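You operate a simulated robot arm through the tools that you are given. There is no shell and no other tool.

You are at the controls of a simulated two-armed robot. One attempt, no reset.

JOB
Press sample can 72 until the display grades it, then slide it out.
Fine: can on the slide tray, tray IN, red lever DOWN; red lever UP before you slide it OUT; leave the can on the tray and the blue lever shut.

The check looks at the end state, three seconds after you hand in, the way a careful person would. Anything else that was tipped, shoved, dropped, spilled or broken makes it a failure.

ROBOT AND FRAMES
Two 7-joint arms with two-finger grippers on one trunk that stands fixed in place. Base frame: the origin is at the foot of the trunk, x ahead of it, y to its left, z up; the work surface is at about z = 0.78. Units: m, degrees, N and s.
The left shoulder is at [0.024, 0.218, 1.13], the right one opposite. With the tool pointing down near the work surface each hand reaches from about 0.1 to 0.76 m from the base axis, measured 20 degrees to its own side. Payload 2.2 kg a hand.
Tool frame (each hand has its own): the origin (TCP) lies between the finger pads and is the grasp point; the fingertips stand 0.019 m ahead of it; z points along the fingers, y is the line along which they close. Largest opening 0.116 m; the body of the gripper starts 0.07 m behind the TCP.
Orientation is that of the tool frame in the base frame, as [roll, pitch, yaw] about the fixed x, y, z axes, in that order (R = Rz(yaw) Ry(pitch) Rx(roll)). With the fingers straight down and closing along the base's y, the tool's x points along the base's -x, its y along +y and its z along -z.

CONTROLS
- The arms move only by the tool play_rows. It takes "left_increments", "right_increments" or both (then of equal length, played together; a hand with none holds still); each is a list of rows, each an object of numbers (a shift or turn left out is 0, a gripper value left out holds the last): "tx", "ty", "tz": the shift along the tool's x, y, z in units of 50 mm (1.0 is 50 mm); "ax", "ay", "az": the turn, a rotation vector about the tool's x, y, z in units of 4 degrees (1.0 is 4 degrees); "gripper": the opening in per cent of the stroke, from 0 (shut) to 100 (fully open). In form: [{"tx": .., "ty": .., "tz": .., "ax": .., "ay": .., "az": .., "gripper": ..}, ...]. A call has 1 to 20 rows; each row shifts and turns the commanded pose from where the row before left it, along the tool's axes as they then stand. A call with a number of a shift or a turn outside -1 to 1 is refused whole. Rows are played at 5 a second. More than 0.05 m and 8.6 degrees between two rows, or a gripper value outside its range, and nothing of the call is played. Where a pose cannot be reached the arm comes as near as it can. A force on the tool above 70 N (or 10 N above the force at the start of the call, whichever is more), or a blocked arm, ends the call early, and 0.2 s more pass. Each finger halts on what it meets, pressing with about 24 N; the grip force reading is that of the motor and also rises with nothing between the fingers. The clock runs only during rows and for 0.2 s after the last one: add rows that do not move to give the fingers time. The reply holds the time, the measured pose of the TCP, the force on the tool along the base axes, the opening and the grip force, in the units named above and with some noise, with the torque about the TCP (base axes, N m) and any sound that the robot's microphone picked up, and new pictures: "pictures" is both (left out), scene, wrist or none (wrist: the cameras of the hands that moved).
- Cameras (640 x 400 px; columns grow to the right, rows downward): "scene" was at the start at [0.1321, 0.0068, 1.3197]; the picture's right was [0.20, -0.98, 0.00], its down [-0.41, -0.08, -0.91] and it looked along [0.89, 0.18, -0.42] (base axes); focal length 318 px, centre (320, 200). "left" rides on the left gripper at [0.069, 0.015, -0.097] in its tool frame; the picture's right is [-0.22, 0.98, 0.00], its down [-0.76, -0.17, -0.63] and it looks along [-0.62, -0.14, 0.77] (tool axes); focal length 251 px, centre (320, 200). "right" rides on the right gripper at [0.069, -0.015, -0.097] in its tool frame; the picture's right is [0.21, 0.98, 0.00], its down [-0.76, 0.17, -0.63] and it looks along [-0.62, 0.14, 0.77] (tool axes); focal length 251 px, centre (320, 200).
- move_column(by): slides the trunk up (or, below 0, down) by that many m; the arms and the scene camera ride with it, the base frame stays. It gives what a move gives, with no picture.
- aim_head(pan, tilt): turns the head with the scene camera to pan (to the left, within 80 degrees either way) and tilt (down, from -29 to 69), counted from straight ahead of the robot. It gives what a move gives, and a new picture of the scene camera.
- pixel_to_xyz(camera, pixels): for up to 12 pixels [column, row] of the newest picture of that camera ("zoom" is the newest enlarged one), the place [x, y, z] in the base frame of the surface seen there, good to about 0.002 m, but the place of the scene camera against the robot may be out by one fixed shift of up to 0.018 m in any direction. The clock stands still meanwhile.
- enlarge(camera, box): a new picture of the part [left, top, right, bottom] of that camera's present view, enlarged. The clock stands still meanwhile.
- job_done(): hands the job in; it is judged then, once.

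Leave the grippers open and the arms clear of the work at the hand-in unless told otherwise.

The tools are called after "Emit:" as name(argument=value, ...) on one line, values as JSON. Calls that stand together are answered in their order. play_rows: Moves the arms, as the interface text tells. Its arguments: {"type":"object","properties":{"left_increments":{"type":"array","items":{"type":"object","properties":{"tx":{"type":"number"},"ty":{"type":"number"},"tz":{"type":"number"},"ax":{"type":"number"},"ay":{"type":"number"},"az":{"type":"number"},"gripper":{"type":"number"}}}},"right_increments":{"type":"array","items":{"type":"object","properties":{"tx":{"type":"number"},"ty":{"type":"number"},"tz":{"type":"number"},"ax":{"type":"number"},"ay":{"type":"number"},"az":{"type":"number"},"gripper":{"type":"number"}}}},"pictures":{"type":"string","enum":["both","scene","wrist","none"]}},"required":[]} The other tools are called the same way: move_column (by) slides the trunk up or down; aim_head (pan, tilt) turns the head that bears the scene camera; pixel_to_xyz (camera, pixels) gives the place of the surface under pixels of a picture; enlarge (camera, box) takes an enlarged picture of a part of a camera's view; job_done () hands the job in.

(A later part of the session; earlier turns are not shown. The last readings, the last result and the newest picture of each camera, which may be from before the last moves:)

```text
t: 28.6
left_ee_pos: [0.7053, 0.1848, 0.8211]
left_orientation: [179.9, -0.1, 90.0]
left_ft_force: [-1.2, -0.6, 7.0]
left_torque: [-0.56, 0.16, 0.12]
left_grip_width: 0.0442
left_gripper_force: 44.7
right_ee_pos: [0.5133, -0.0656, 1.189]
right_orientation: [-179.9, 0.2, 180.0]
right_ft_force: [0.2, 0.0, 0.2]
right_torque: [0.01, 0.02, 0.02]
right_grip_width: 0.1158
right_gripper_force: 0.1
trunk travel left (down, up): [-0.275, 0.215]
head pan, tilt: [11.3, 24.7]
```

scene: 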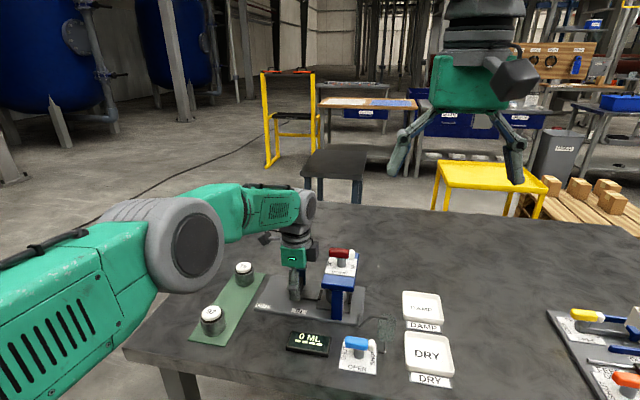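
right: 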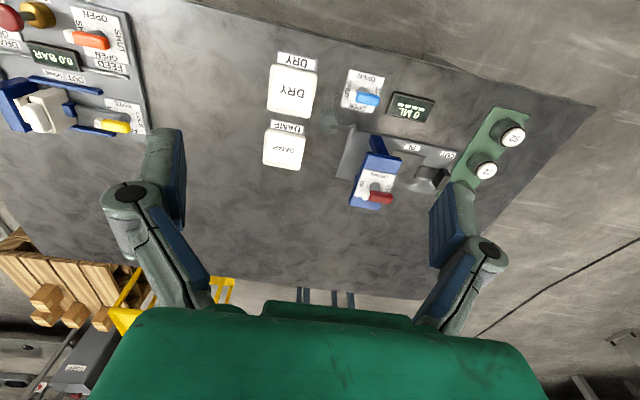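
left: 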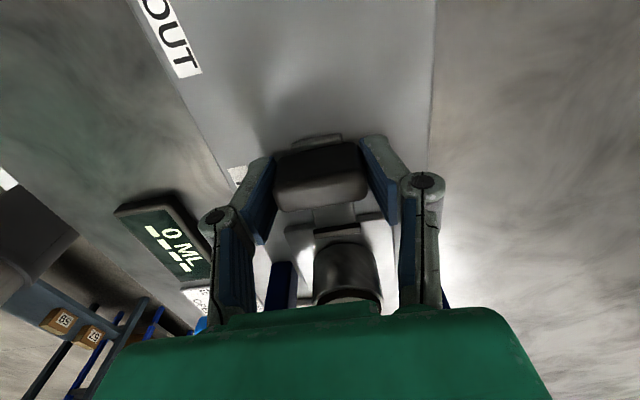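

Moved ~74 mm. A 7 N vertical load has built up; easing up 0.5 mm and continuing in small steps until the stop.

Emit:
play_rows(left_increments=[{"tx": -0.05, "tz": -0.01}, {"tx": -0.05}, {"tx": -0.05}, {"tx": -0.04}, {}], pictures="none")

```text
t: 29.8
left_ee_pos: [0.7052, 0.1774, 0.8223]
left_orientation: [-180.0, 0.0, 90.0]
left_ft_force: [-4.9, -0.4, -0.9]
left_torque: [0.04, -0.06, 0.25]
left_grip_width: 0.044
left_gripper_force: 45.0
right_ee_pos: [0.5131, -0.0654, 1.1879]
right_orientation: [-179.9, 0.2, 180.0]
right_ft_force: [-0.3, -0.2, -0.8]
right_torque: [0.02, 0.02, 0.03]
right_grip_width: 0.1161
right_gripper_force: 0.1
trunk travel left (down, up): [-0.275, 0.215]
head pan, tilt: [11.3, 24.7]
```

Emit:
play_rows(left_increments=[{"tx": -0.05}, {"tx": -0.05}, {"tx": -0.04}, {}], pictures="none")

```text
t: 30.8
left_ee_pos: [0.7056, 0.1729, 0.8221]
left_orientation: [179.9, -0.1, 90.0]
left_ft_force: [-13.5, 14.4, -2.5]
left_torque: [-0.32, 0.51, -0.5]
left_grip_width: 0.0442
left_gripper_force: 45.1
right_ee_pos: [0.5135, -0.0616, 1.1893]
right_orientation: [-179.8, 0.2, 180.0]
right_ft_force: [-0.3, 0.0, 0.5]
right_torque: [-0.04, -0.03, -0.01]
right_grip_width: 0.1159
right_gripper_force: 0.0
trunk travel left (down, up): [-0.275, 0.215]
head pan, tilt: [11.3, 24.7]
```

A firm +14 N in y at 85.5 mm travel: the IN stop. I'll relax 1 mm and look.

Emit:
play_rows(left_increments=[{"tx": 0.015, "ty": -0.03}, {}])

Emit:
enlarge(camera="scene", box=[240, 240, 400, 360])

```text
t: 31.4
left_ee_pos: [0.7043, 0.1735, 0.821]
left_orientation: [179.9, 0.0, 89.9]
left_ft_force: [-5.9, 18.5, -5.6]
left_torque: [1.04, -0.29, -0.1]
left_grip_width: 0.0441
left_gripper_force: 44.8
right_ee_pos: [0.5135, -0.0639, 1.1892]
right_orientation: [-179.8, 0.2, -179.9]
right_ft_force: [1.1, -0.3, 0.3]
right_torque: [0.04, 0.0, 0.01]
right_grip_width: 0.116
right_gripper_force: 0.0
trunk travel left (down, up): [-0.275, 0.215]
head pan, tilt: [11.3, 24.7]
```

scene: 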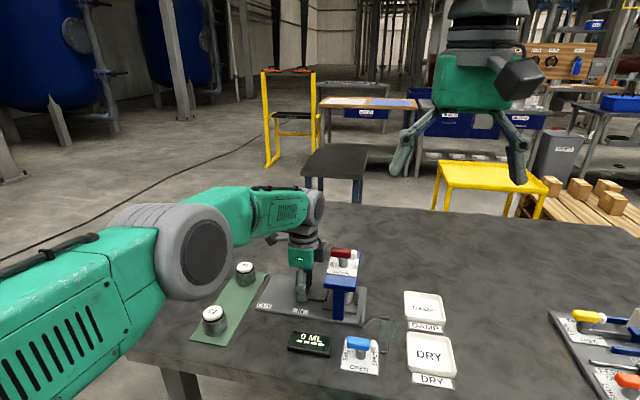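
left: 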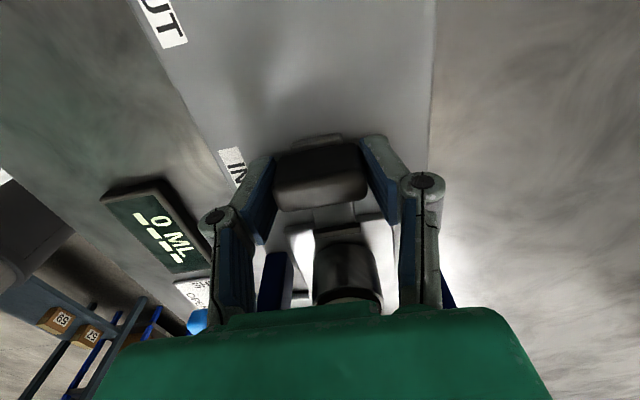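

```text
3.33 times, centred on (320, 300) of scene
```

zoom: 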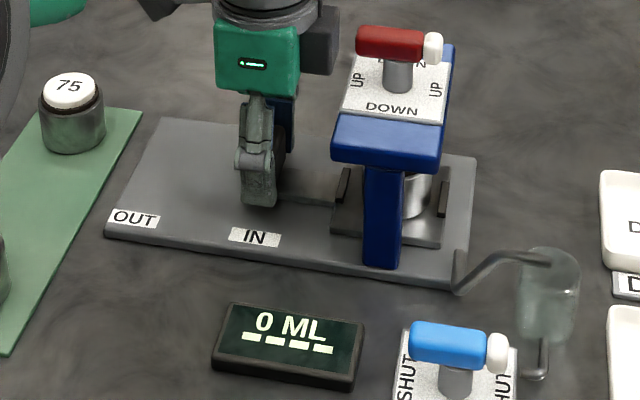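

The tray is under the press and against the IN stop (18 N). Easing off 2 mm, then releasing the handle, then rising.

Emit:
play_rows(left_increments=[{"tx": 0.03}, {"tx": 0.02}, {}], pictures="none")

```text
t: 32.2
left_ee_pos: [0.7045, 0.1731, 0.8223]
left_orientation: [180.0, 0.1, 90.0]
left_ft_force: [-0.4, 12.9, -6.3]
left_torque: [1.09, -0.35, 0.24]
left_grip_width: 0.0443
left_gripper_force: 45.6
right_ee_pos: [0.5149, -0.0639, 1.1874]
right_orientation: [-179.9, 0.0, -180.0]
right_ft_force: [-0.6, -0.9, -0.5]
right_torque: [-0.02, 0.02, 0.02]
right_grip_width: 0.116
right_gripper_force: 0.0
trunk travel left (down, up): [-0.275, 0.215]
head pan, tilt: [11.3, 24.7]
```

Emit:
play_rows(left_increments=[{"tx": 0.03}, {"gripper": 50}, {"gripper": 68}, {}, {}], pictures="wrist")

```text
t: 33.4
left_ee_pos: [0.7036, 0.1747, 0.8231]
left_orientation: [-180.0, 0.1, 90.0]
left_ft_force: [0.9, 0.2, 0.4]
left_torque: [-0.03, -0.01, -0.01]
left_grip_width: 0.0787
left_gripper_force: 0.0
right_ee_pos: [0.5144, -0.0652, 1.1879]
right_orientation: [-180.0, 0.1, 180.0]
right_ft_force: [0.3, 0.1, -1.2]
right_torque: [0.0, -0.01, 0.02]
right_grip_width: 0.1159
right_gripper_force: 0.1
trunk travel left (down, up): [-0.275, 0.215]
head pan, tilt: [11.3, 24.7]
```

left: 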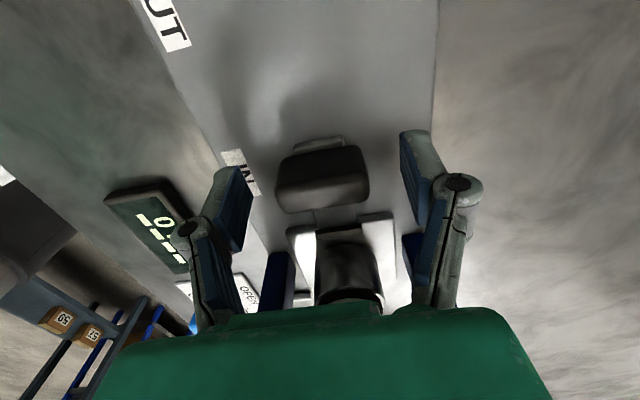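

Handle released. Rising to z≈1.02, and then I'll go to above the red lever.

Emit:
play_rows(left_increments=[{"tz": -0.3}, {"tz": -0.6}, {"tz": -0.7}, {"tz": -0.8}, {"tz": -0.8}, {"tz": -0.7}, {}])

```text
t: 35.0
left_ee_pos: [0.7035, 0.1725, 1.0172]
left_orientation: [180.0, 0.0, 90.0]
left_ft_force: [-0.1, 0.0, -0.1]
left_torque: [-0.02, 0.02, 0.03]
left_grip_width: 0.079
left_gripper_force: 0.1
right_ee_pos: [0.5147, -0.0646, 1.188]
right_orientation: [-179.9, 0.1, -180.0]
right_ft_force: [0.0, 0.2, -0.7]
right_torque: [-0.01, 0.02, -0.01]
right_grip_width: 0.116
right_gripper_force: 0.0
trunk travel left (down, up): [-0.275, 0.215]
head pan, tilt: [11.3, 24.7]
```

scene: 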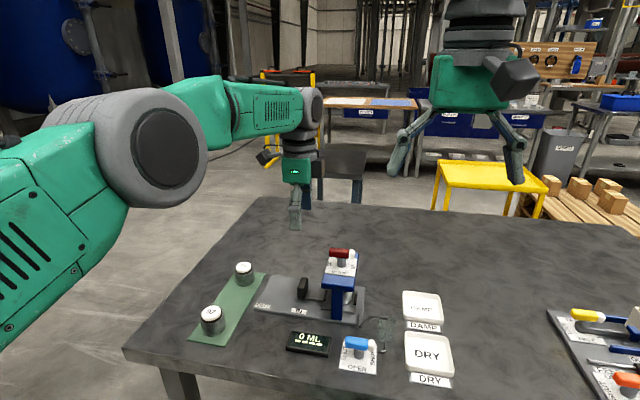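
left: 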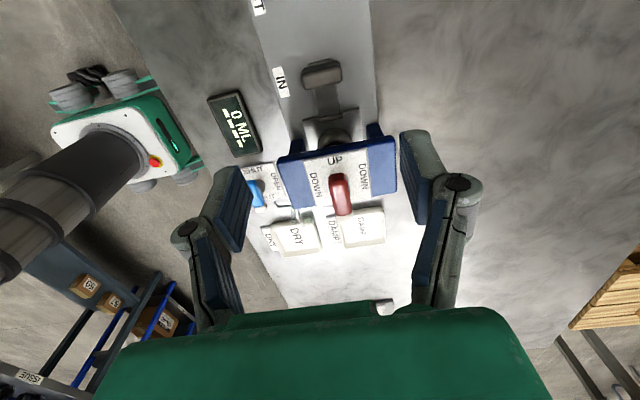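

Tray's handle is at the IN label. I'll zoom on the red lever (at about (341,195)) with the left camera and measure.

Emit:
enlarge(camera="left", box=[260, 50, 420, 250])

Emit:
pixel_to_xyz(camera="left", pixels=[[338, 180], [341, 190], [344, 205], [334, 190], [348, 190], [345, 213], [335, 161], [316, 182], [363, 175], [281, 163], [395, 150], [322, 75]])

```text
2.00 times, centred on (340, 150) of left
```

zoom: 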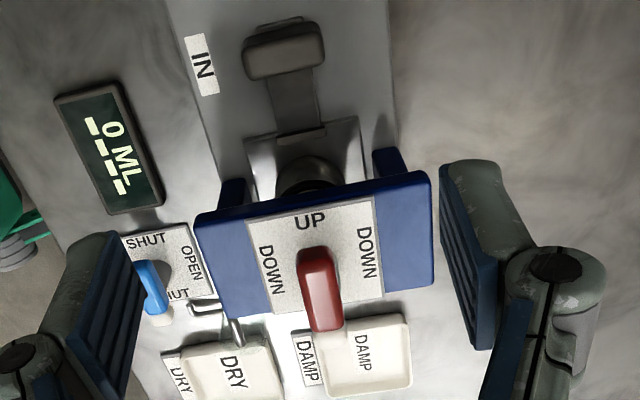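

```text
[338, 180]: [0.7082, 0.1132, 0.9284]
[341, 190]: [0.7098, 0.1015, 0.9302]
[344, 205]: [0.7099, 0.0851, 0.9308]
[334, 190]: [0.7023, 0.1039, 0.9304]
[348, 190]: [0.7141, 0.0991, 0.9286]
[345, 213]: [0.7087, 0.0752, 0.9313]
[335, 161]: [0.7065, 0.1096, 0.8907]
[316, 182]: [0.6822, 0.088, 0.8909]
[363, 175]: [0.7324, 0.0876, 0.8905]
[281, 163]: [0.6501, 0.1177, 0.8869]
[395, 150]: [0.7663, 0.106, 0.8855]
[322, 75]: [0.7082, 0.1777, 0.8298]
```

Lever bar: centre ≈ (0.7045, 0.086), top z≈0.932, ~13 mm thick, lying along y (UP). Moving above it with 45 % opening (fingers on ±x sides).

Emit:
play_rows(left_increments=[{"tx": -0.5, "gripper": 45}, {"tx": -0.5}, {"tx": -0.5, "ty": 0.02}, {"tx": -0.23, "tz": 0.3}, {"tz": 0.3}, {}, {}])

Emit:
enlarge(camera="scene", box=[260, 190, 420, 290])

```text
t: 36.6
left_ee_pos: [0.6966, 0.0961, 0.9858]
left_orientation: [-180.0, 0.0, 90.0]
left_ft_force: [0.0, 0.4, -0.3]
left_torque: [0.02, 0.01, -0.03]
left_grip_width: 0.0522
left_gripper_force: 0.1
left hand out of reach, approached as far as the arm can: row 2, 3
right_ee_pos: [0.5143, -0.0636, 1.1896]
right_orientation: [-180.0, 0.1, -180.0]
right_ft_force: [-0.1, -0.4, -0.1]
right_torque: [-0.02, 0.0, 0.03]
right_grip_width: 0.1162
right_gripper_force: 0.1
trunk travel left (down, up): [-0.275, 0.215]
head pan, tilt: [11.3, 24.7]
```

scene: 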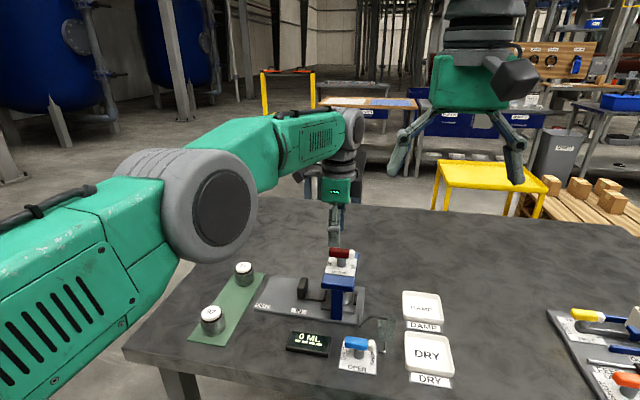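
left: 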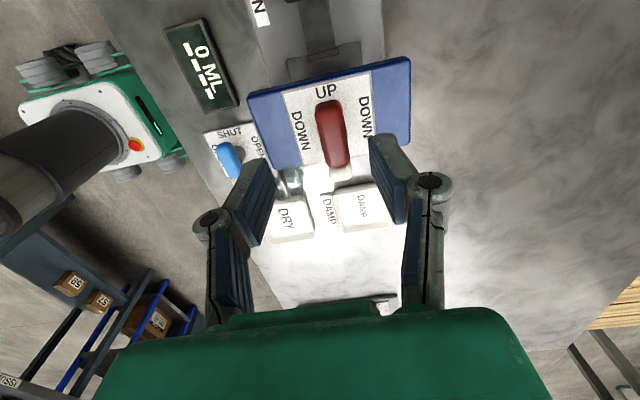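

```text
4.00 times, centred on (340, 240) of scene
```

zoom: 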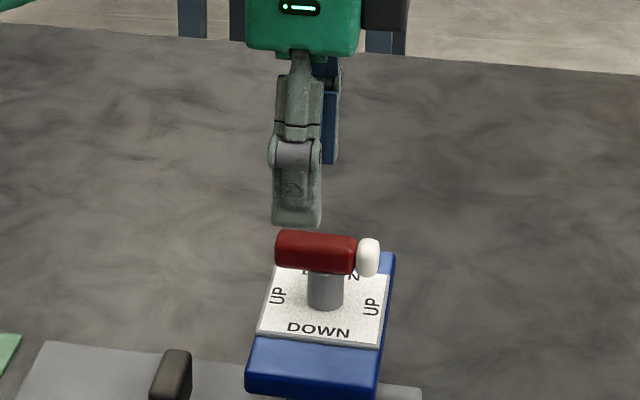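

The arm fell slightly short there: it's at (0.697, 0.096, 0.986). Trying the remaining shift of +8 mm x, −10 mm y while lowering a bit.

Emit:
play_rows(left_increments=[{"ty": 0.05, "tz": 0.1}, {"ty": 0.05, "tx": -0.05, "tz": 0.1}, {"ty": 0.05, "tx": -0.1}, {"tx": -0.05}, {}, {}])

```text
t: 38.0
left_ee_pos: [0.6967, 0.087, 0.9752]
left_orientation: [-180.0, 0.0, 90.0]
left_ft_force: [0.4, 0.1, 0.0]
left_torque: [0.0, 0.01, 0.01]
left_grip_width: 0.0522
left_gripper_force: 0.1
left hand out of reach, approached as far as the arm can: row 2, 3
right_ee_pos: [0.514, -0.0668, 1.1889]
right_orientation: [180.0, 0.1, -180.0]
right_ft_force: [-0.7, 0.2, -1.0]
right_torque: [-0.01, 0.02, -0.04]
right_grip_width: 0.1156
right_gripper_force: 0.1
trunk travel left (down, up): [-0.275, 0.215]
head pan, tilt: [11.3, 24.7]
```

scene: 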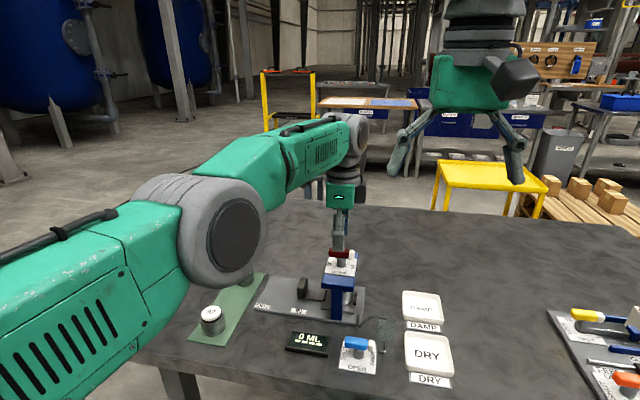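
left: 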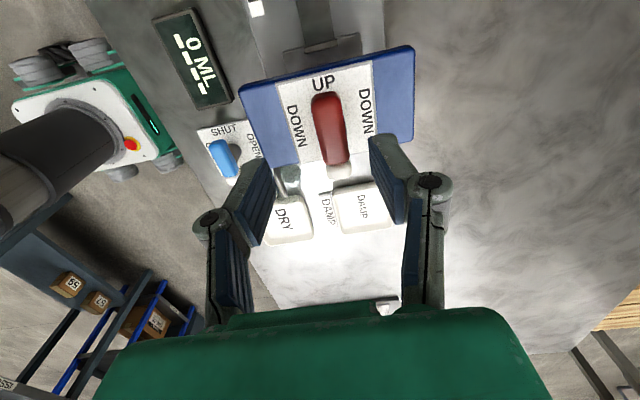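

The arm reaches only to x≈0.697 with a vertical tool. I'll tilt the tool ~7° so the fingers lean outward (+x), which gains reach, and shift +7 mm in x.

Emit:
play_rows(left_increments=[{"ax": -0.6}, {"ax": -0.6}, {"ax": -0.6}, {"ty": 0.08}, {"ty": 0.07}, {}, {}])

Emit:
enlarge(camera="scene", box=[260, 190, 420, 290])

```text
t: 39.6
left_ee_pos: [0.7037, 0.0893, 0.9767]
left_orientation: [172.7, -0.1, 90.0]
left_ft_force: [-0.4, 0.3, -0.6]
left_torque: [-0.01, -0.04, -0.01]
left_grip_width: 0.0519
left_gripper_force: 0.2
right_ee_pos: [0.5147, -0.066, 1.1886]
right_orientation: [179.9, 0.0, -179.9]
right_ft_force: [-1.0, -0.4, -0.3]
right_torque: [0.01, -0.01, 0.02]
right_grip_width: 0.1161
right_gripper_force: 0.1
trunk travel left (down, up): [-0.275, 0.215]
head pan, tilt: [11.3, 24.7]
```

scene: 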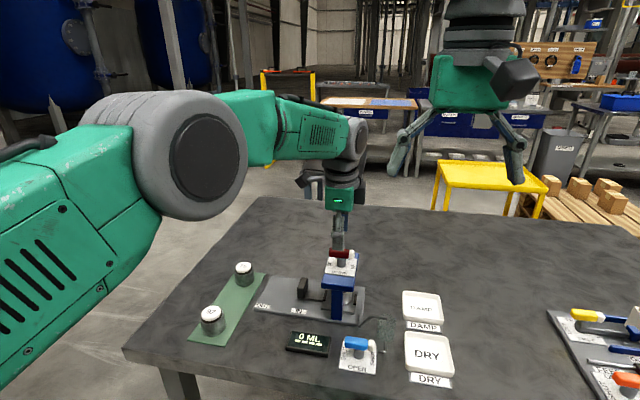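
left: 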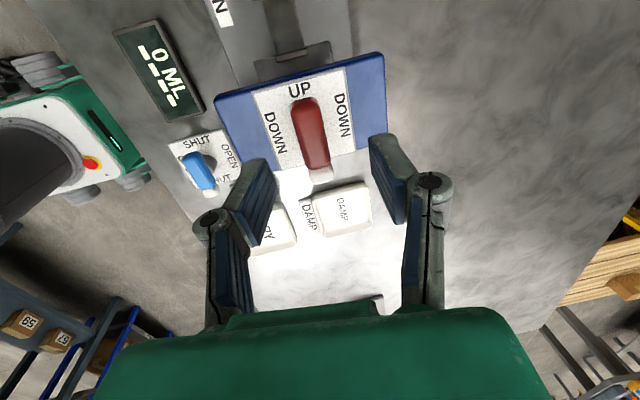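

```text
4.00 times, centred on (340, 240) of scene
```

zoom: 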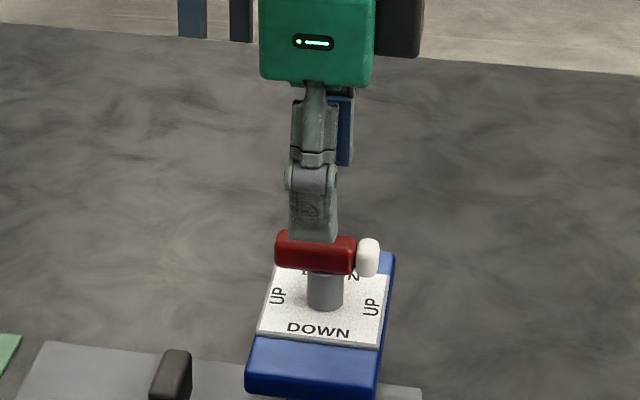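

Now at (0.7037, 0.0893, 0.977) with a 7° lean; the finger is ~3 mm too far +y. Descending vertically around the bar to TCP z≈0.926.

Emit:
play_rows(left_increments=[{"tx": -0.03, "ty": -0.028, "tz": 0.25}, {"tx": -0.03, "ty": -0.028, "tz": 0.25}, {"ty": -0.028, "tz": 0.25}, {"ty": -0.028, "tz": 0.25}, {}, {}])

Emit:
enlarge(camera="scene", box=[260, 210, 420, 310])

```text
t: 41.0
left_ee_pos: [0.7035, 0.0856, 0.9254]
left_orientation: [172.8, -0.1, 90.0]
left_ft_force: [0.4, 0.3, 1.2]
left_torque: [0.0, 0.01, 0.01]
left_grip_width: 0.0521
left_gripper_force: 0.1
right_ee_pos: [0.5133, -0.0656, 1.1896]
right_orientation: [-179.9, 0.2, 180.0]
right_ft_force: [-0.1, -0.2, 0.5]
right_torque: [-0.02, -0.03, 0.0]
right_grip_width: 0.116
right_gripper_force: 0.0
trunk travel left (down, up): [-0.275, 0.215]
head pan, tilt: [11.3, 24.7]
```

scene: 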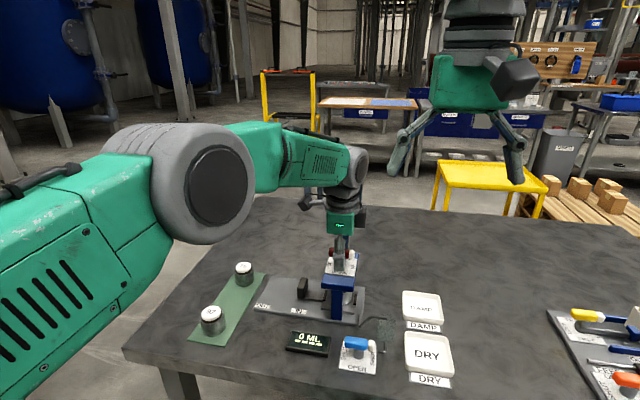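
left: 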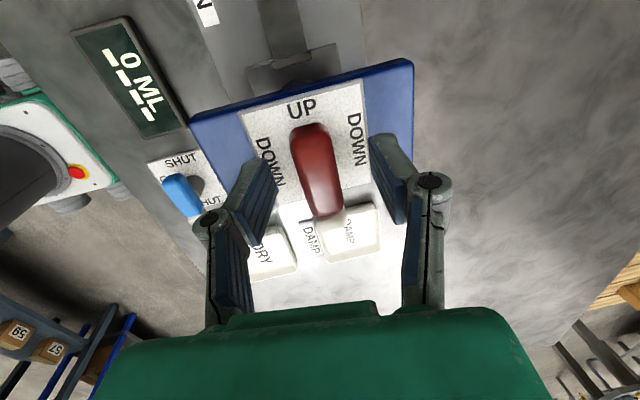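

```text
4.00 times, centred on (340, 260) of scene
```

zoom: 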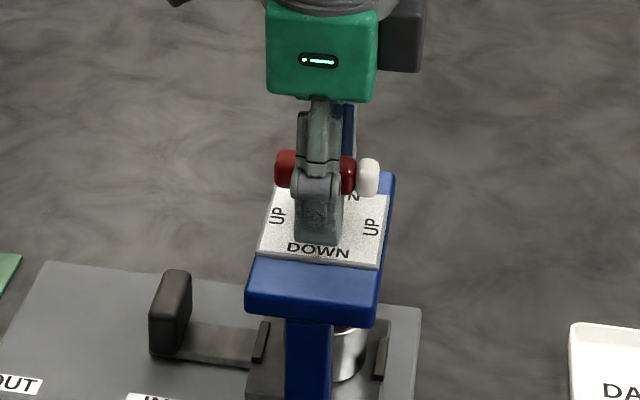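

Fingers straddle the red bar at its middle. Closing to a loose fork of ~16 %.

Emit:
play_rows(left_increments=[{"gripper": 35}, {"gripper": 25}, {"gripper": 19}, {"gripper": 16}, {}, {}], pictures="wrist")

```text
t: 42.4
left_ee_pos: [0.7028, 0.0841, 0.9242]
left_orientation: [172.9, -0.1, 90.0]
left_ft_force: [-7.6, -0.4, -2.8]
left_torque: [-0.02, 0.23, -0.01]
left_grip_width: 0.0213
left_gripper_force: 45.5
right_ee_pos: [0.5136, -0.0652, 1.1894]
right_orientation: [-179.9, 0.1, -179.9]
right_ft_force: [1.3, 0.1, -0.1]
right_torque: [-0.03, 0.03, -0.05]
right_grip_width: 0.1163
right_gripper_force: 0.0
trunk travel left (down, up): [-0.275, 0.215]
head pan, tilt: [11.3, 24.7]
```

left: 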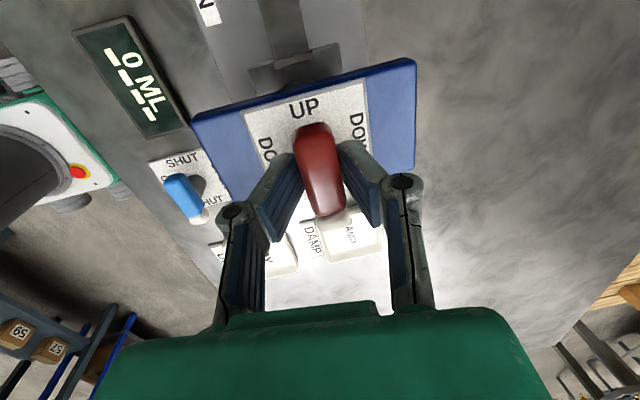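

Fingers met the lever at 0.021 m width. Loosening slightly to 20 % as a snug fork, recentring −1 mm in x, then trying a first 12° of turn (counter-clockwise seen from above) to feel which way it goes.

Emit:
play_rows(left_increments=[{"gripper": 20, "ty": -0.02}, {}, {"az": -1}, {"az": -1}, {"az": -1}, {}], pictures="both")

Emit:
enlarge(camera="scene", box=[260, 210, 420, 310])

```text
t: 43.8
left_ee_pos: [0.7036, 0.0851, 0.9263]
left_orientation: [173.0, 1.4, 101.9]
left_ft_force: [-0.1, -0.5, -0.9]
left_torque: [0.03, 0.0, 0.0]
left_grip_width: 0.0233
left_gripper_force: 0.0
right_ee_pos: [0.5138, -0.0655, 1.1899]
right_orientation: [179.9, 0.2, 180.0]
right_ft_force: [0.5, -0.2, -1.3]
right_torque: [-0.02, -0.02, 0.02]
right_grip_width: 0.116
right_gripper_force: 0.1
trunk travel left (down, up): [-0.275, 0.215]
head pan, tilt: [11.3, 24.7]
```

scene: 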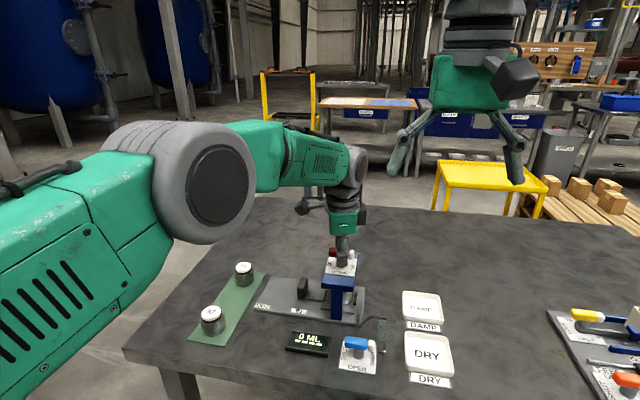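
left: 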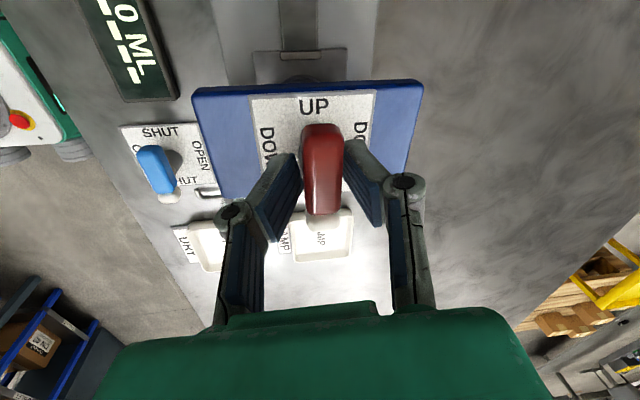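

```text
4.00 times, centred on (340, 260) of scene
```

zoom: 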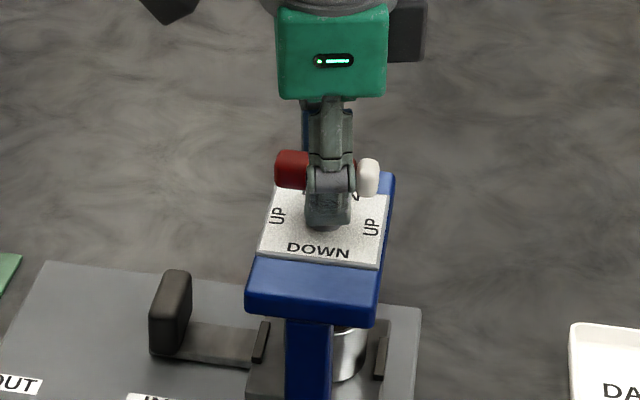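

After 12° the fork has only taken up slack (no torque yet). Continuing another 16° the same way.

Emit:
play_rows(left_increments=[{"az": -1}, {"az": -1}, {"az": -1}, {"az": -1}, {}], pictures="both")

Emit:
enlarge(camera="scene", box=[260, 210, 420, 310])

```text
t: 45.0
left_ee_pos: [0.702, 0.0868, 0.9272]
left_orientation: [173.4, 3.3, 117.9]
left_ft_force: [1.4, -0.1, -0.2]
left_torque: [0.0, 0.0, 0.01]
left_grip_width: 0.024
left_gripper_force: 0.1
right_ee_pos: [0.5148, -0.0655, 1.1894]
right_orientation: [179.8, 0.0, 180.0]
right_ft_force: [-0.6, 0.4, -0.8]
right_torque: [0.02, 0.05, 0.01]
right_grip_width: 0.1157
right_gripper_force: 0.0
trunk travel left (down, up): [-0.275, 0.215]
head pan, tilt: [11.3, 24.7]
```

scene: 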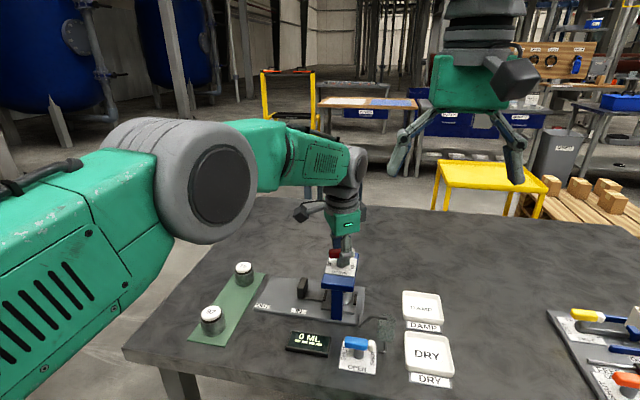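
left: 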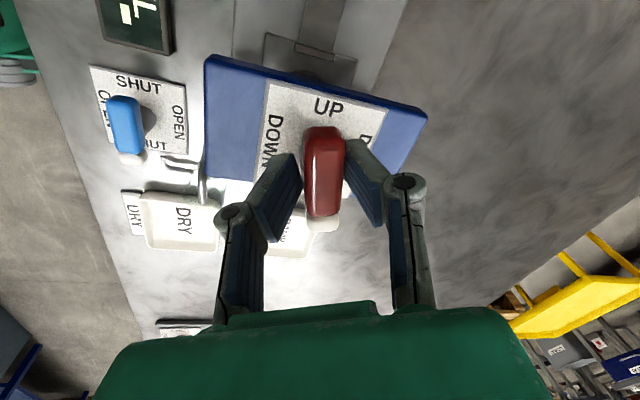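

```text
4.00 times, centred on (340, 260) of scene
```

zoom: 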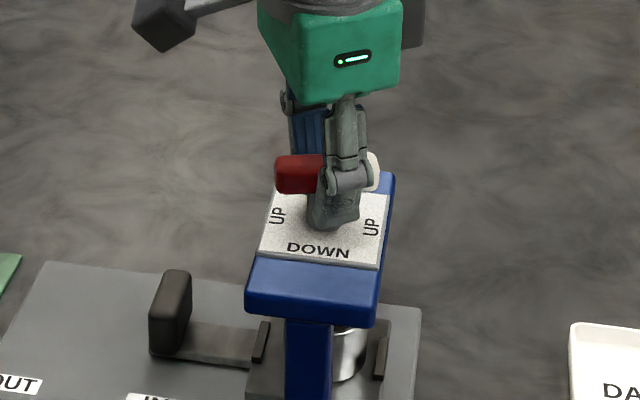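

Emit:
enlarge(camera="left", box=[220, 80, 420, 240])

Emit:
enlarge(camera="scene", box=[310, 230, 370, 275])

```text
2.50 times, centred on (320, 160) of left
```

zoom: 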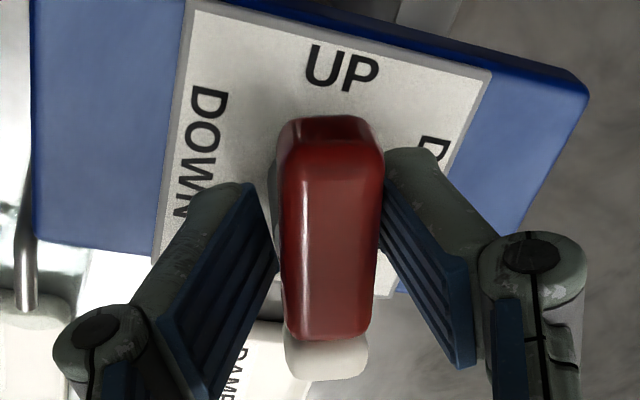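

```text
8.89 times, centred on (340, 252) of scene
```

zoom: 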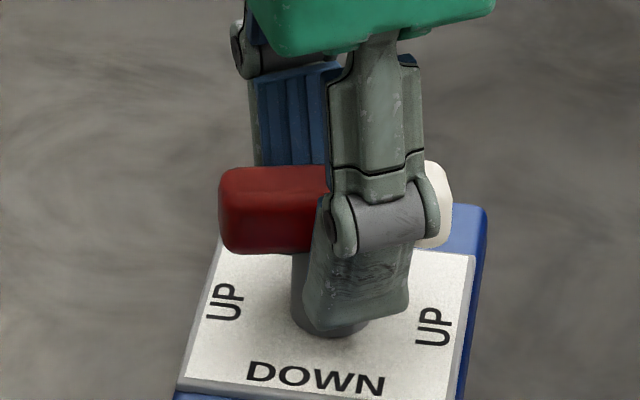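

The bar has begun to follow (about 10–15° behind the hand due to slack) with almost no resistance. Continuing the turn by 32° more.

Emit:
play_rows(left_increments=[{"az": -1}, {"az": -1}, {"az": -1}, {"az": -1}, {"az": -1}, {"az": -1}, {"az": -1}, {"az": -1}, {}], pictures="both")

Emit:
enlarge(camera="scene", box=[290, 220, 390, 290])

```text
t: 47.0
left_ee_pos: [0.704, 0.0845, 0.9269]
left_orientation: [176.2, 6.2, 149.7]
left_ft_force: [0.5, 1.5, 0.2]
left_torque: [-0.01, -0.04, -0.02]
left_grip_width: 0.0237
left_gripper_force: 0.7
right_ee_pos: [0.5144, -0.0653, 1.1899]
right_orientation: [180.0, 0.2, 180.0]
right_ft_force: [1.2, -0.3, -0.6]
right_torque: [0.0, -0.01, 0.01]
right_grip_width: 0.116
right_gripper_force: 0.1
trunk travel left (down, up): [-0.275, 0.215]
head pan, tilt: [11.3, 24.7]
```

scene: 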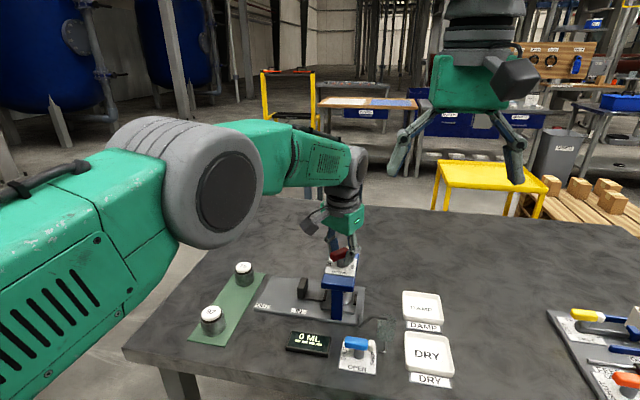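
left: 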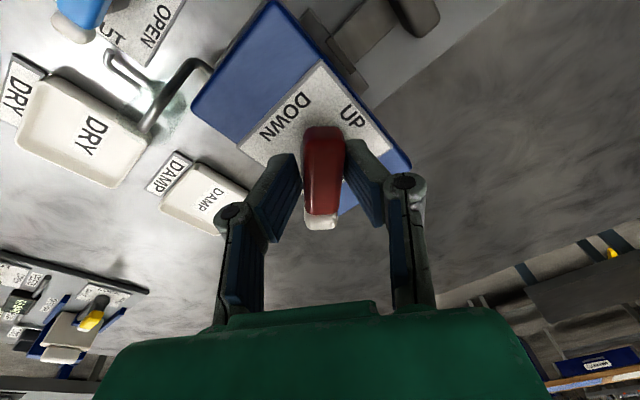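

```text
5.71 times, centred on (340, 255) of scene
```

zoom: 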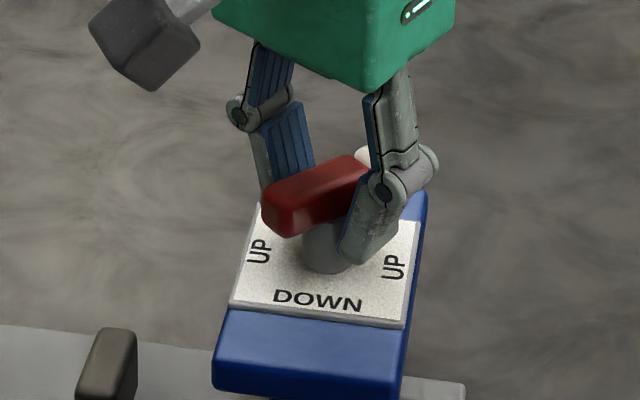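

The lever is turning with the hand (red end swinging toward the robot). Continuing 32° more.

Emit:
play_rows(left_increments=[{"az": -1}, {"az": -1}, {"az": -1}, {"az": -1}, {"az": -1}, {"az": -1}, {"az": -1}, {"az": -1}, {}], pictures="both")

Emit:
enlarge(camera="scene", box=[290, 220, 390, 290])

```text
t: 49.0
left_ee_pos: [0.7029, 0.0863, 0.9263]
left_orientation: [-179.9, 7.3, -177.9]
left_ft_force: [0.5, -0.4, 0.5]
left_torque: [0.0, -0.01, -0.02]
left_grip_width: 0.0238
left_gripper_force: 0.6
right_ee_pos: [0.5141, -0.0656, 1.1893]
right_orientation: [179.9, 0.1, -180.0]
right_ft_force: [-0.4, 0.1, -0.7]
right_torque: [-0.02, 0.02, 0.01]
right_grip_width: 0.1159
right_gripper_force: 0.1
trunk travel left (down, up): [-0.275, 0.215]
head pan, tilt: [11.3, 24.7]
```

scene: 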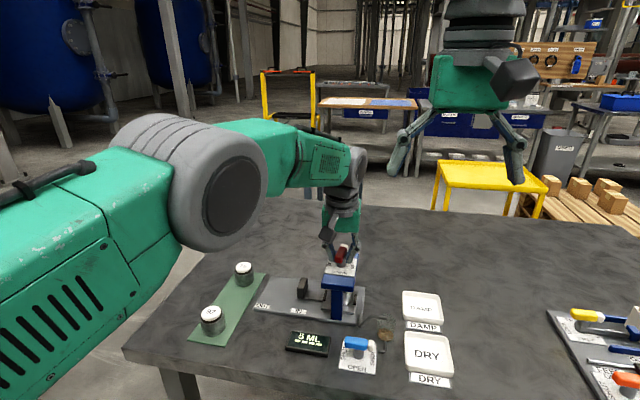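
left: 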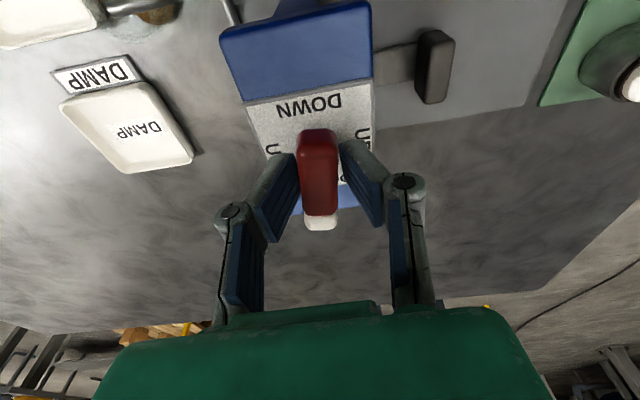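

```text
5.71 times, centred on (340, 255) of scene
```

zoom: 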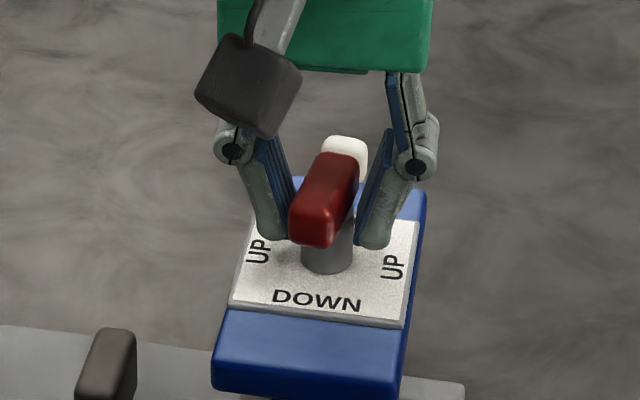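

The display now reads "8 ML" – the press is squeezing and the jar is filling. The lever isn't fully at DOWN yet (~80°); turning 10° more.

Emit:
play_rows(left_increments=[{"az": -1}, {"az": -1}, {"az": -0.5}, {}], pictures="both")

Emit:
enlarge(camera="scene", box=[280, 230, 440, 370])

```text
t: 50.0
left_ee_pos: [0.7029, 0.0843, 0.9269]
left_orientation: [-178.6, 7.2, -167.9]
left_ft_force: [0.5, 0.0, -0.2]
left_torque: [-0.01, 0.01, 0.0]
left_grip_width: 0.0243
left_gripper_force: 0.0
right_ee_pos: [0.5151, -0.066, 1.1884]
right_orientation: [179.9, 0.0, -180.0]
right_ft_force: [0.0, 0.7, -0.2]
right_torque: [-0.01, -0.03, 0.01]
right_grip_width: 0.1161
right_gripper_force: 0.2
trunk travel left (down, up): [-0.275, 0.215]
head pan, tilt: [11.3, 24.7]
```

scene: 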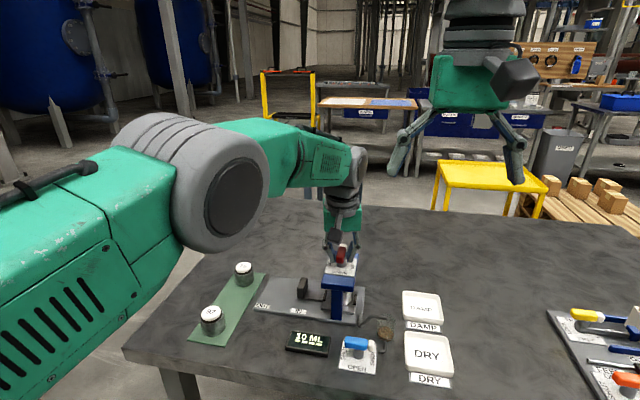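
left: 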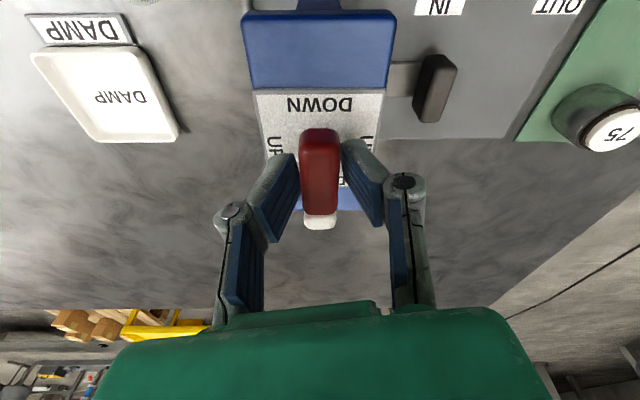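

```text
2.86 times, centred on (360, 300) of scene
```

zoom: 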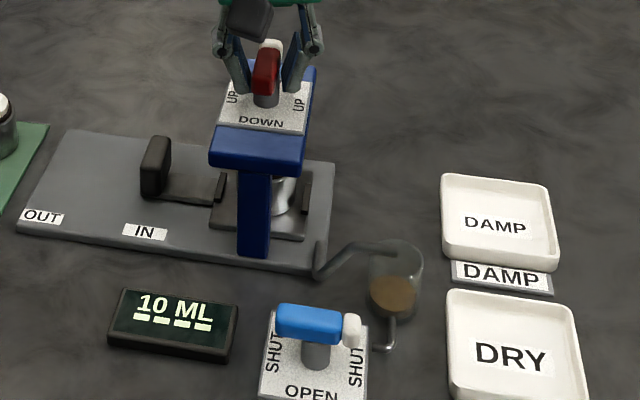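

10 ML and rising; the lever points at DOWN. I'll wait for the grade with idle rows.

Emit:
play_rows(left_increments=[{}, {}, {}, {}, {}, {}, {}, {}], pictures="none")

Emit:
enlarge(camera="scene", box=[280, 230, 440, 370])

```text
t: 51.8
left_ee_pos: [0.7035, 0.0845, 0.9271]
left_orientation: [-178.6, 7.1, -167.8]
left_ft_force: [0.4, -1.5, 0.5]
left_torque: [0.0, 0.0, -0.03]
left_grip_width: 0.0241
left_gripper_force: 0.3
right_ee_pos: [0.5137, -0.0648, 1.1886]
right_orientation: [179.8, 0.1, -179.9]
right_ft_force: [0.1, 0.1, -0.4]
right_torque: [-0.03, -0.02, 0.02]
right_grip_width: 0.1158
right_gripper_force: 0.1
trunk travel left (down, up): [-0.275, 0.215]
head pan, tilt: [11.3, 24.7]
```

```text
2.86 times, centred on (360, 300) of scene
```

zoom: 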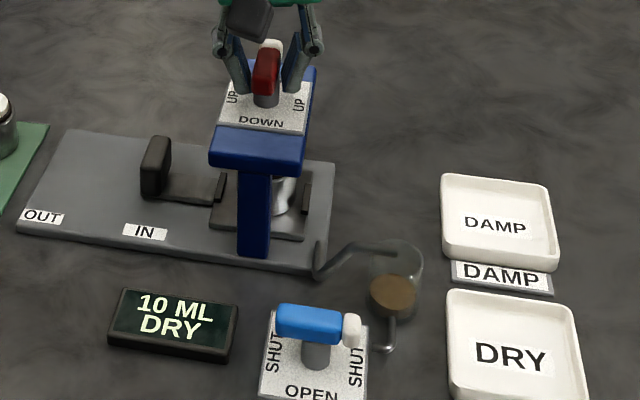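

Display reads "10 ML / DRY": graded. Now turning the lever back UP: 80° in the reverse direction first (takes up slack too).

Emit:
play_rows(left_increments=[{"az": 1}, {"az": 1}, {"az": 1}, {"az": 1}, {"az": 1}, {"az": 1}, {"az": 1}, {"az": 1}, {"az": 1}, {"az": 1}, {"az": 1}, {"az": 1}, {"az": 1}, {"az": 1}, {"az": 1}, {"az": 1}, {"az": 1}, {"az": 1}, {"az": 1}, {"az": 1}], pictures="both")

Emit:
enlarge(camera="scene", box=[280, 220, 400, 360])

```text
t: 56.0
left_ee_pos: [0.7031, 0.0857, 0.9261]
left_orientation: [173.3, 2.6, 111.7]
left_ft_force: [-0.3, 1.0, -0.5]
left_torque: [-0.01, 0.0, 0.0]
left_grip_width: 0.0227
left_gripper_force: 0.1
right_ee_pos: [0.5133, -0.0651, 1.1888]
right_orientation: [179.9, 0.1, -179.9]
right_ft_force: [0.4, 0.0, -0.1]
right_torque: [0.0, 0.0, 0.01]
right_grip_width: 0.116
right_gripper_force: 0.0
trunk travel left (down, up): [-0.275, 0.215]
head pan, tilt: [11.3, 24.7]
```

scene: 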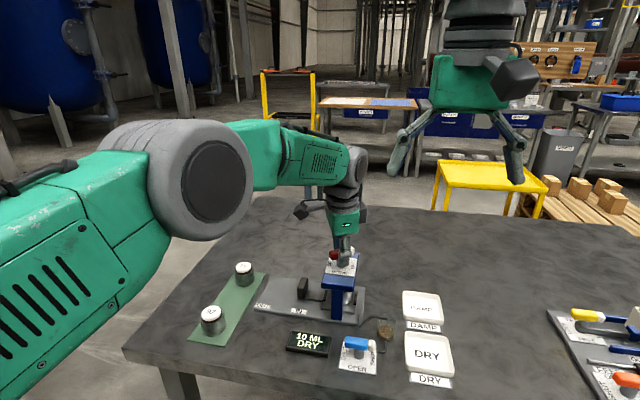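
left: 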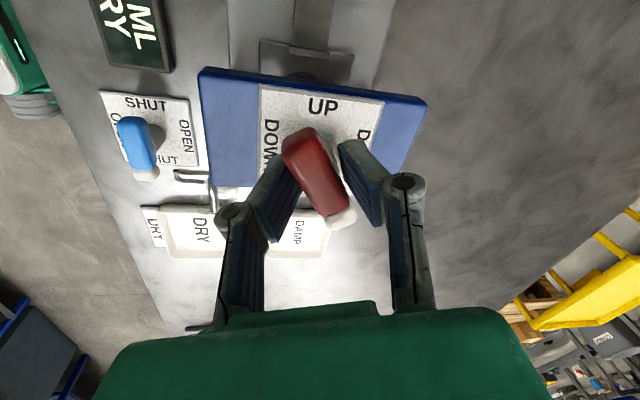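

```text
2.86 times, centred on (340, 290) of scene
```

zoom: 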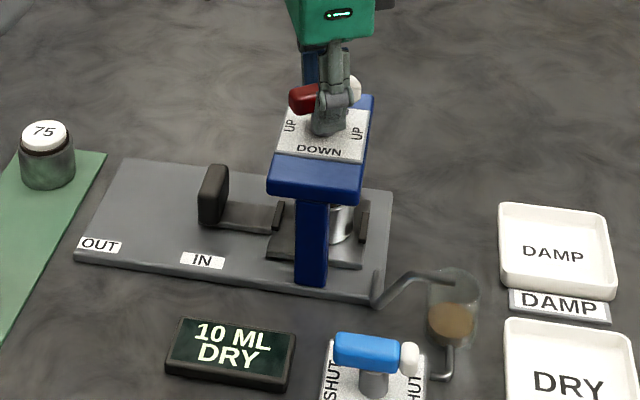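

The bar lags the hand by ~20°. I'll turn 30° more (to yaw ≈82°), come back to yaw 90°, then close the fingers to square the bar to UP.

Emit:
play_rows(left_increments=[{"az": 1}, {"az": 1}, {"az": 1}, {"az": 1}, {"az": 1}, {"az": 1}, {"az": 1}, {"az": 0.5}, {}, {"az": -1}, {"az": -1}, {}], pictures="both")

Emit:
enlarge(camera="scene", box=[280, 220, 400, 360])

Emit:
enlarge(camera="left", box=[220, 80, 420, 240])

```text
t: 58.6
left_ee_pos: [0.7018, 0.0854, 0.9274]
left_orientation: [172.8, 0.1, 89.9]
left_ft_force: [2.2, -0.6, -1.4]
left_torque: [-0.04, -0.01, 0.01]
left_grip_width: 0.0243
left_gripper_force: 1.2
right_ee_pos: [0.5135, -0.0672, 1.1887]
right_orientation: [179.9, 0.1, -180.0]
right_ft_force: [-0.8, -0.4, -0.3]
right_torque: [-0.01, -0.02, -0.02]
right_grip_width: 0.116
right_gripper_force: 0.1
trunk travel left (down, up): [-0.275, 0.215]
head pan, tilt: [11.3, 24.7]
```

scene: 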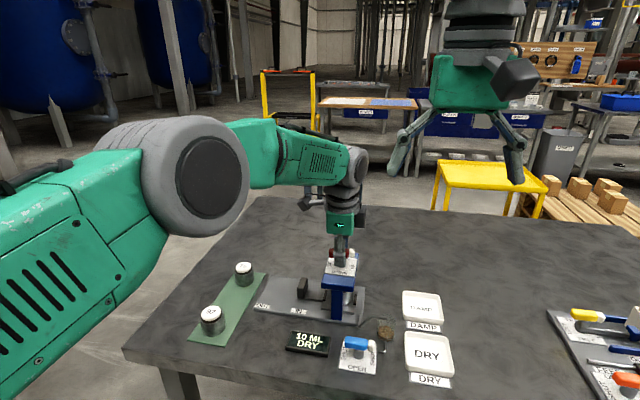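
left: 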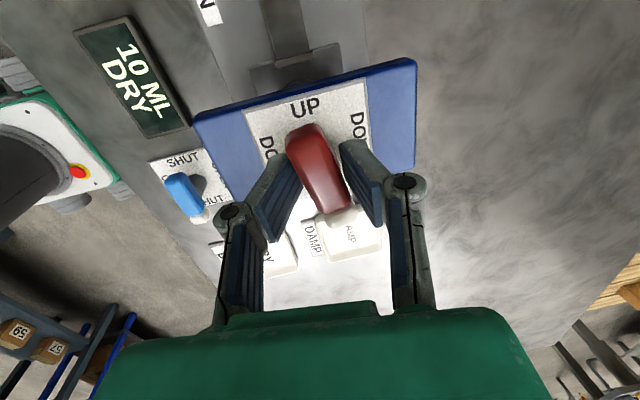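

```text
2.86 times, centred on (340, 290) of scene
```

zoom: 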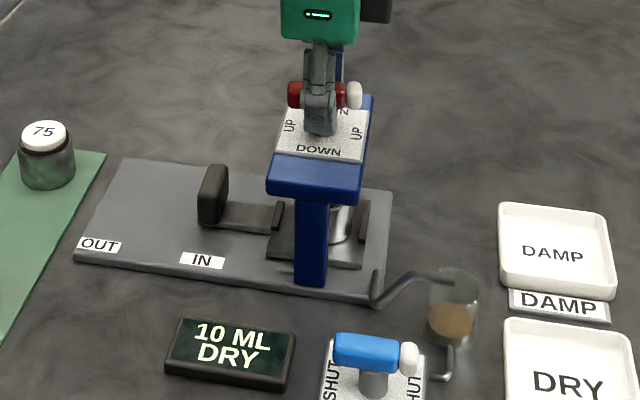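

```text
2.50 times, centred on (320, 160) of left
```

zoom: 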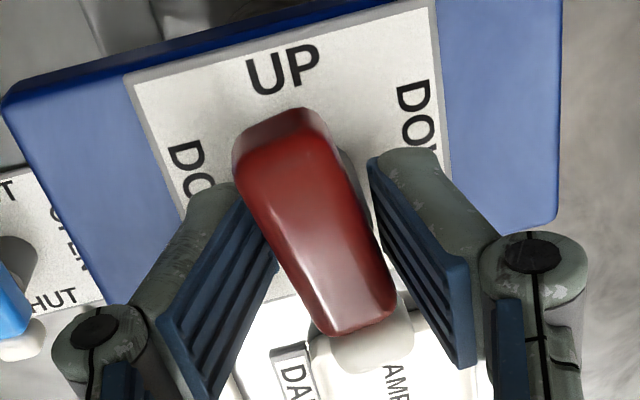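

Bar is ~10° short of UP. Closing the fingers gently to square it.

Emit:
play_rows(left_increments=[{"gripper": 19}, {"gripper": 18}, {"gripper": 17}, {"gripper": 16}, {}, {}], pictures="wrist")

Emit:
enlarge(camera="left", box=[220, 80, 420, 240])

Emit:
enlarge(camera="scene", box=[290, 220, 390, 290])

```text
t: 60.0
left_ee_pos: [0.7044, 0.0857, 0.9266]
left_orientation: [172.7, -0.1, 90.0]
left_ft_force: [5.5, -0.8, -0.6]
left_torque: [0.01, -0.05, 0.03]
left_grip_width: 0.022
left_gripper_force: 2.5
right_ee_pos: [0.5149, -0.0661, 1.1891]
right_orientation: [180.0, 0.1, -180.0]
right_ft_force: [1.3, 0.2, 1.0]
right_torque: [0.0, -0.03, 0.01]
right_grip_width: 0.1161
right_gripper_force: 0.0
trunk travel left (down, up): [-0.275, 0.215]
head pan, tilt: [11.3, 24.7]
```

left: 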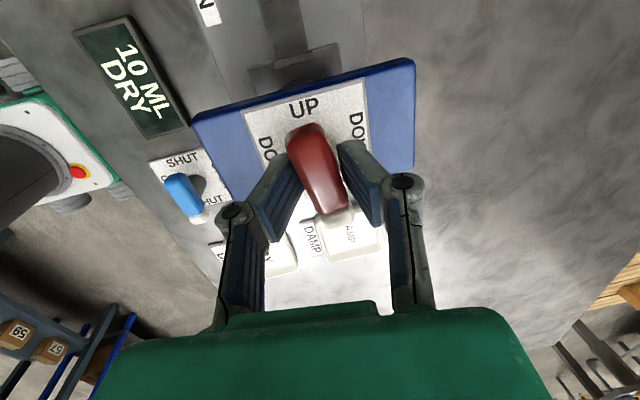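

```text
2.50 times, centred on (320, 160) of left
```

zoom: 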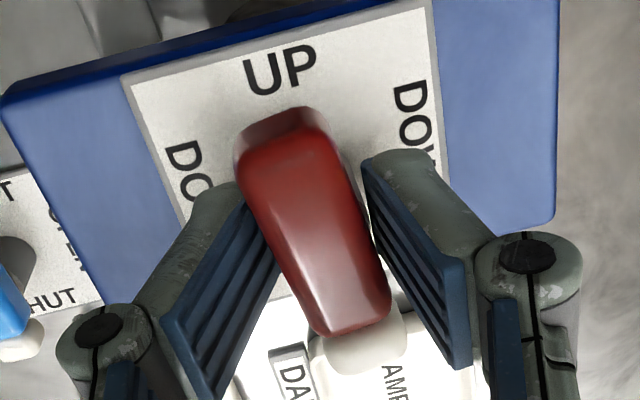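

```text
5.71 times, centred on (340, 255) of scene
```

zoom: 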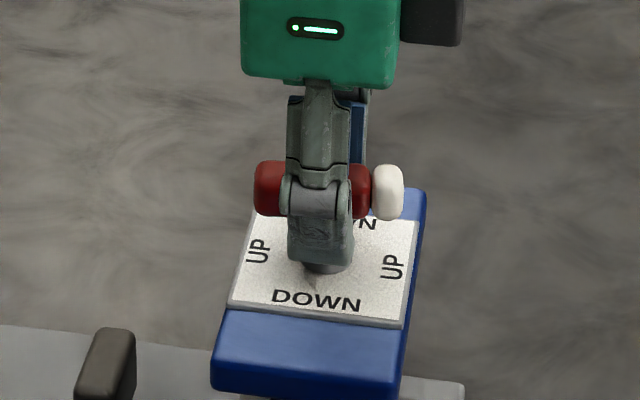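

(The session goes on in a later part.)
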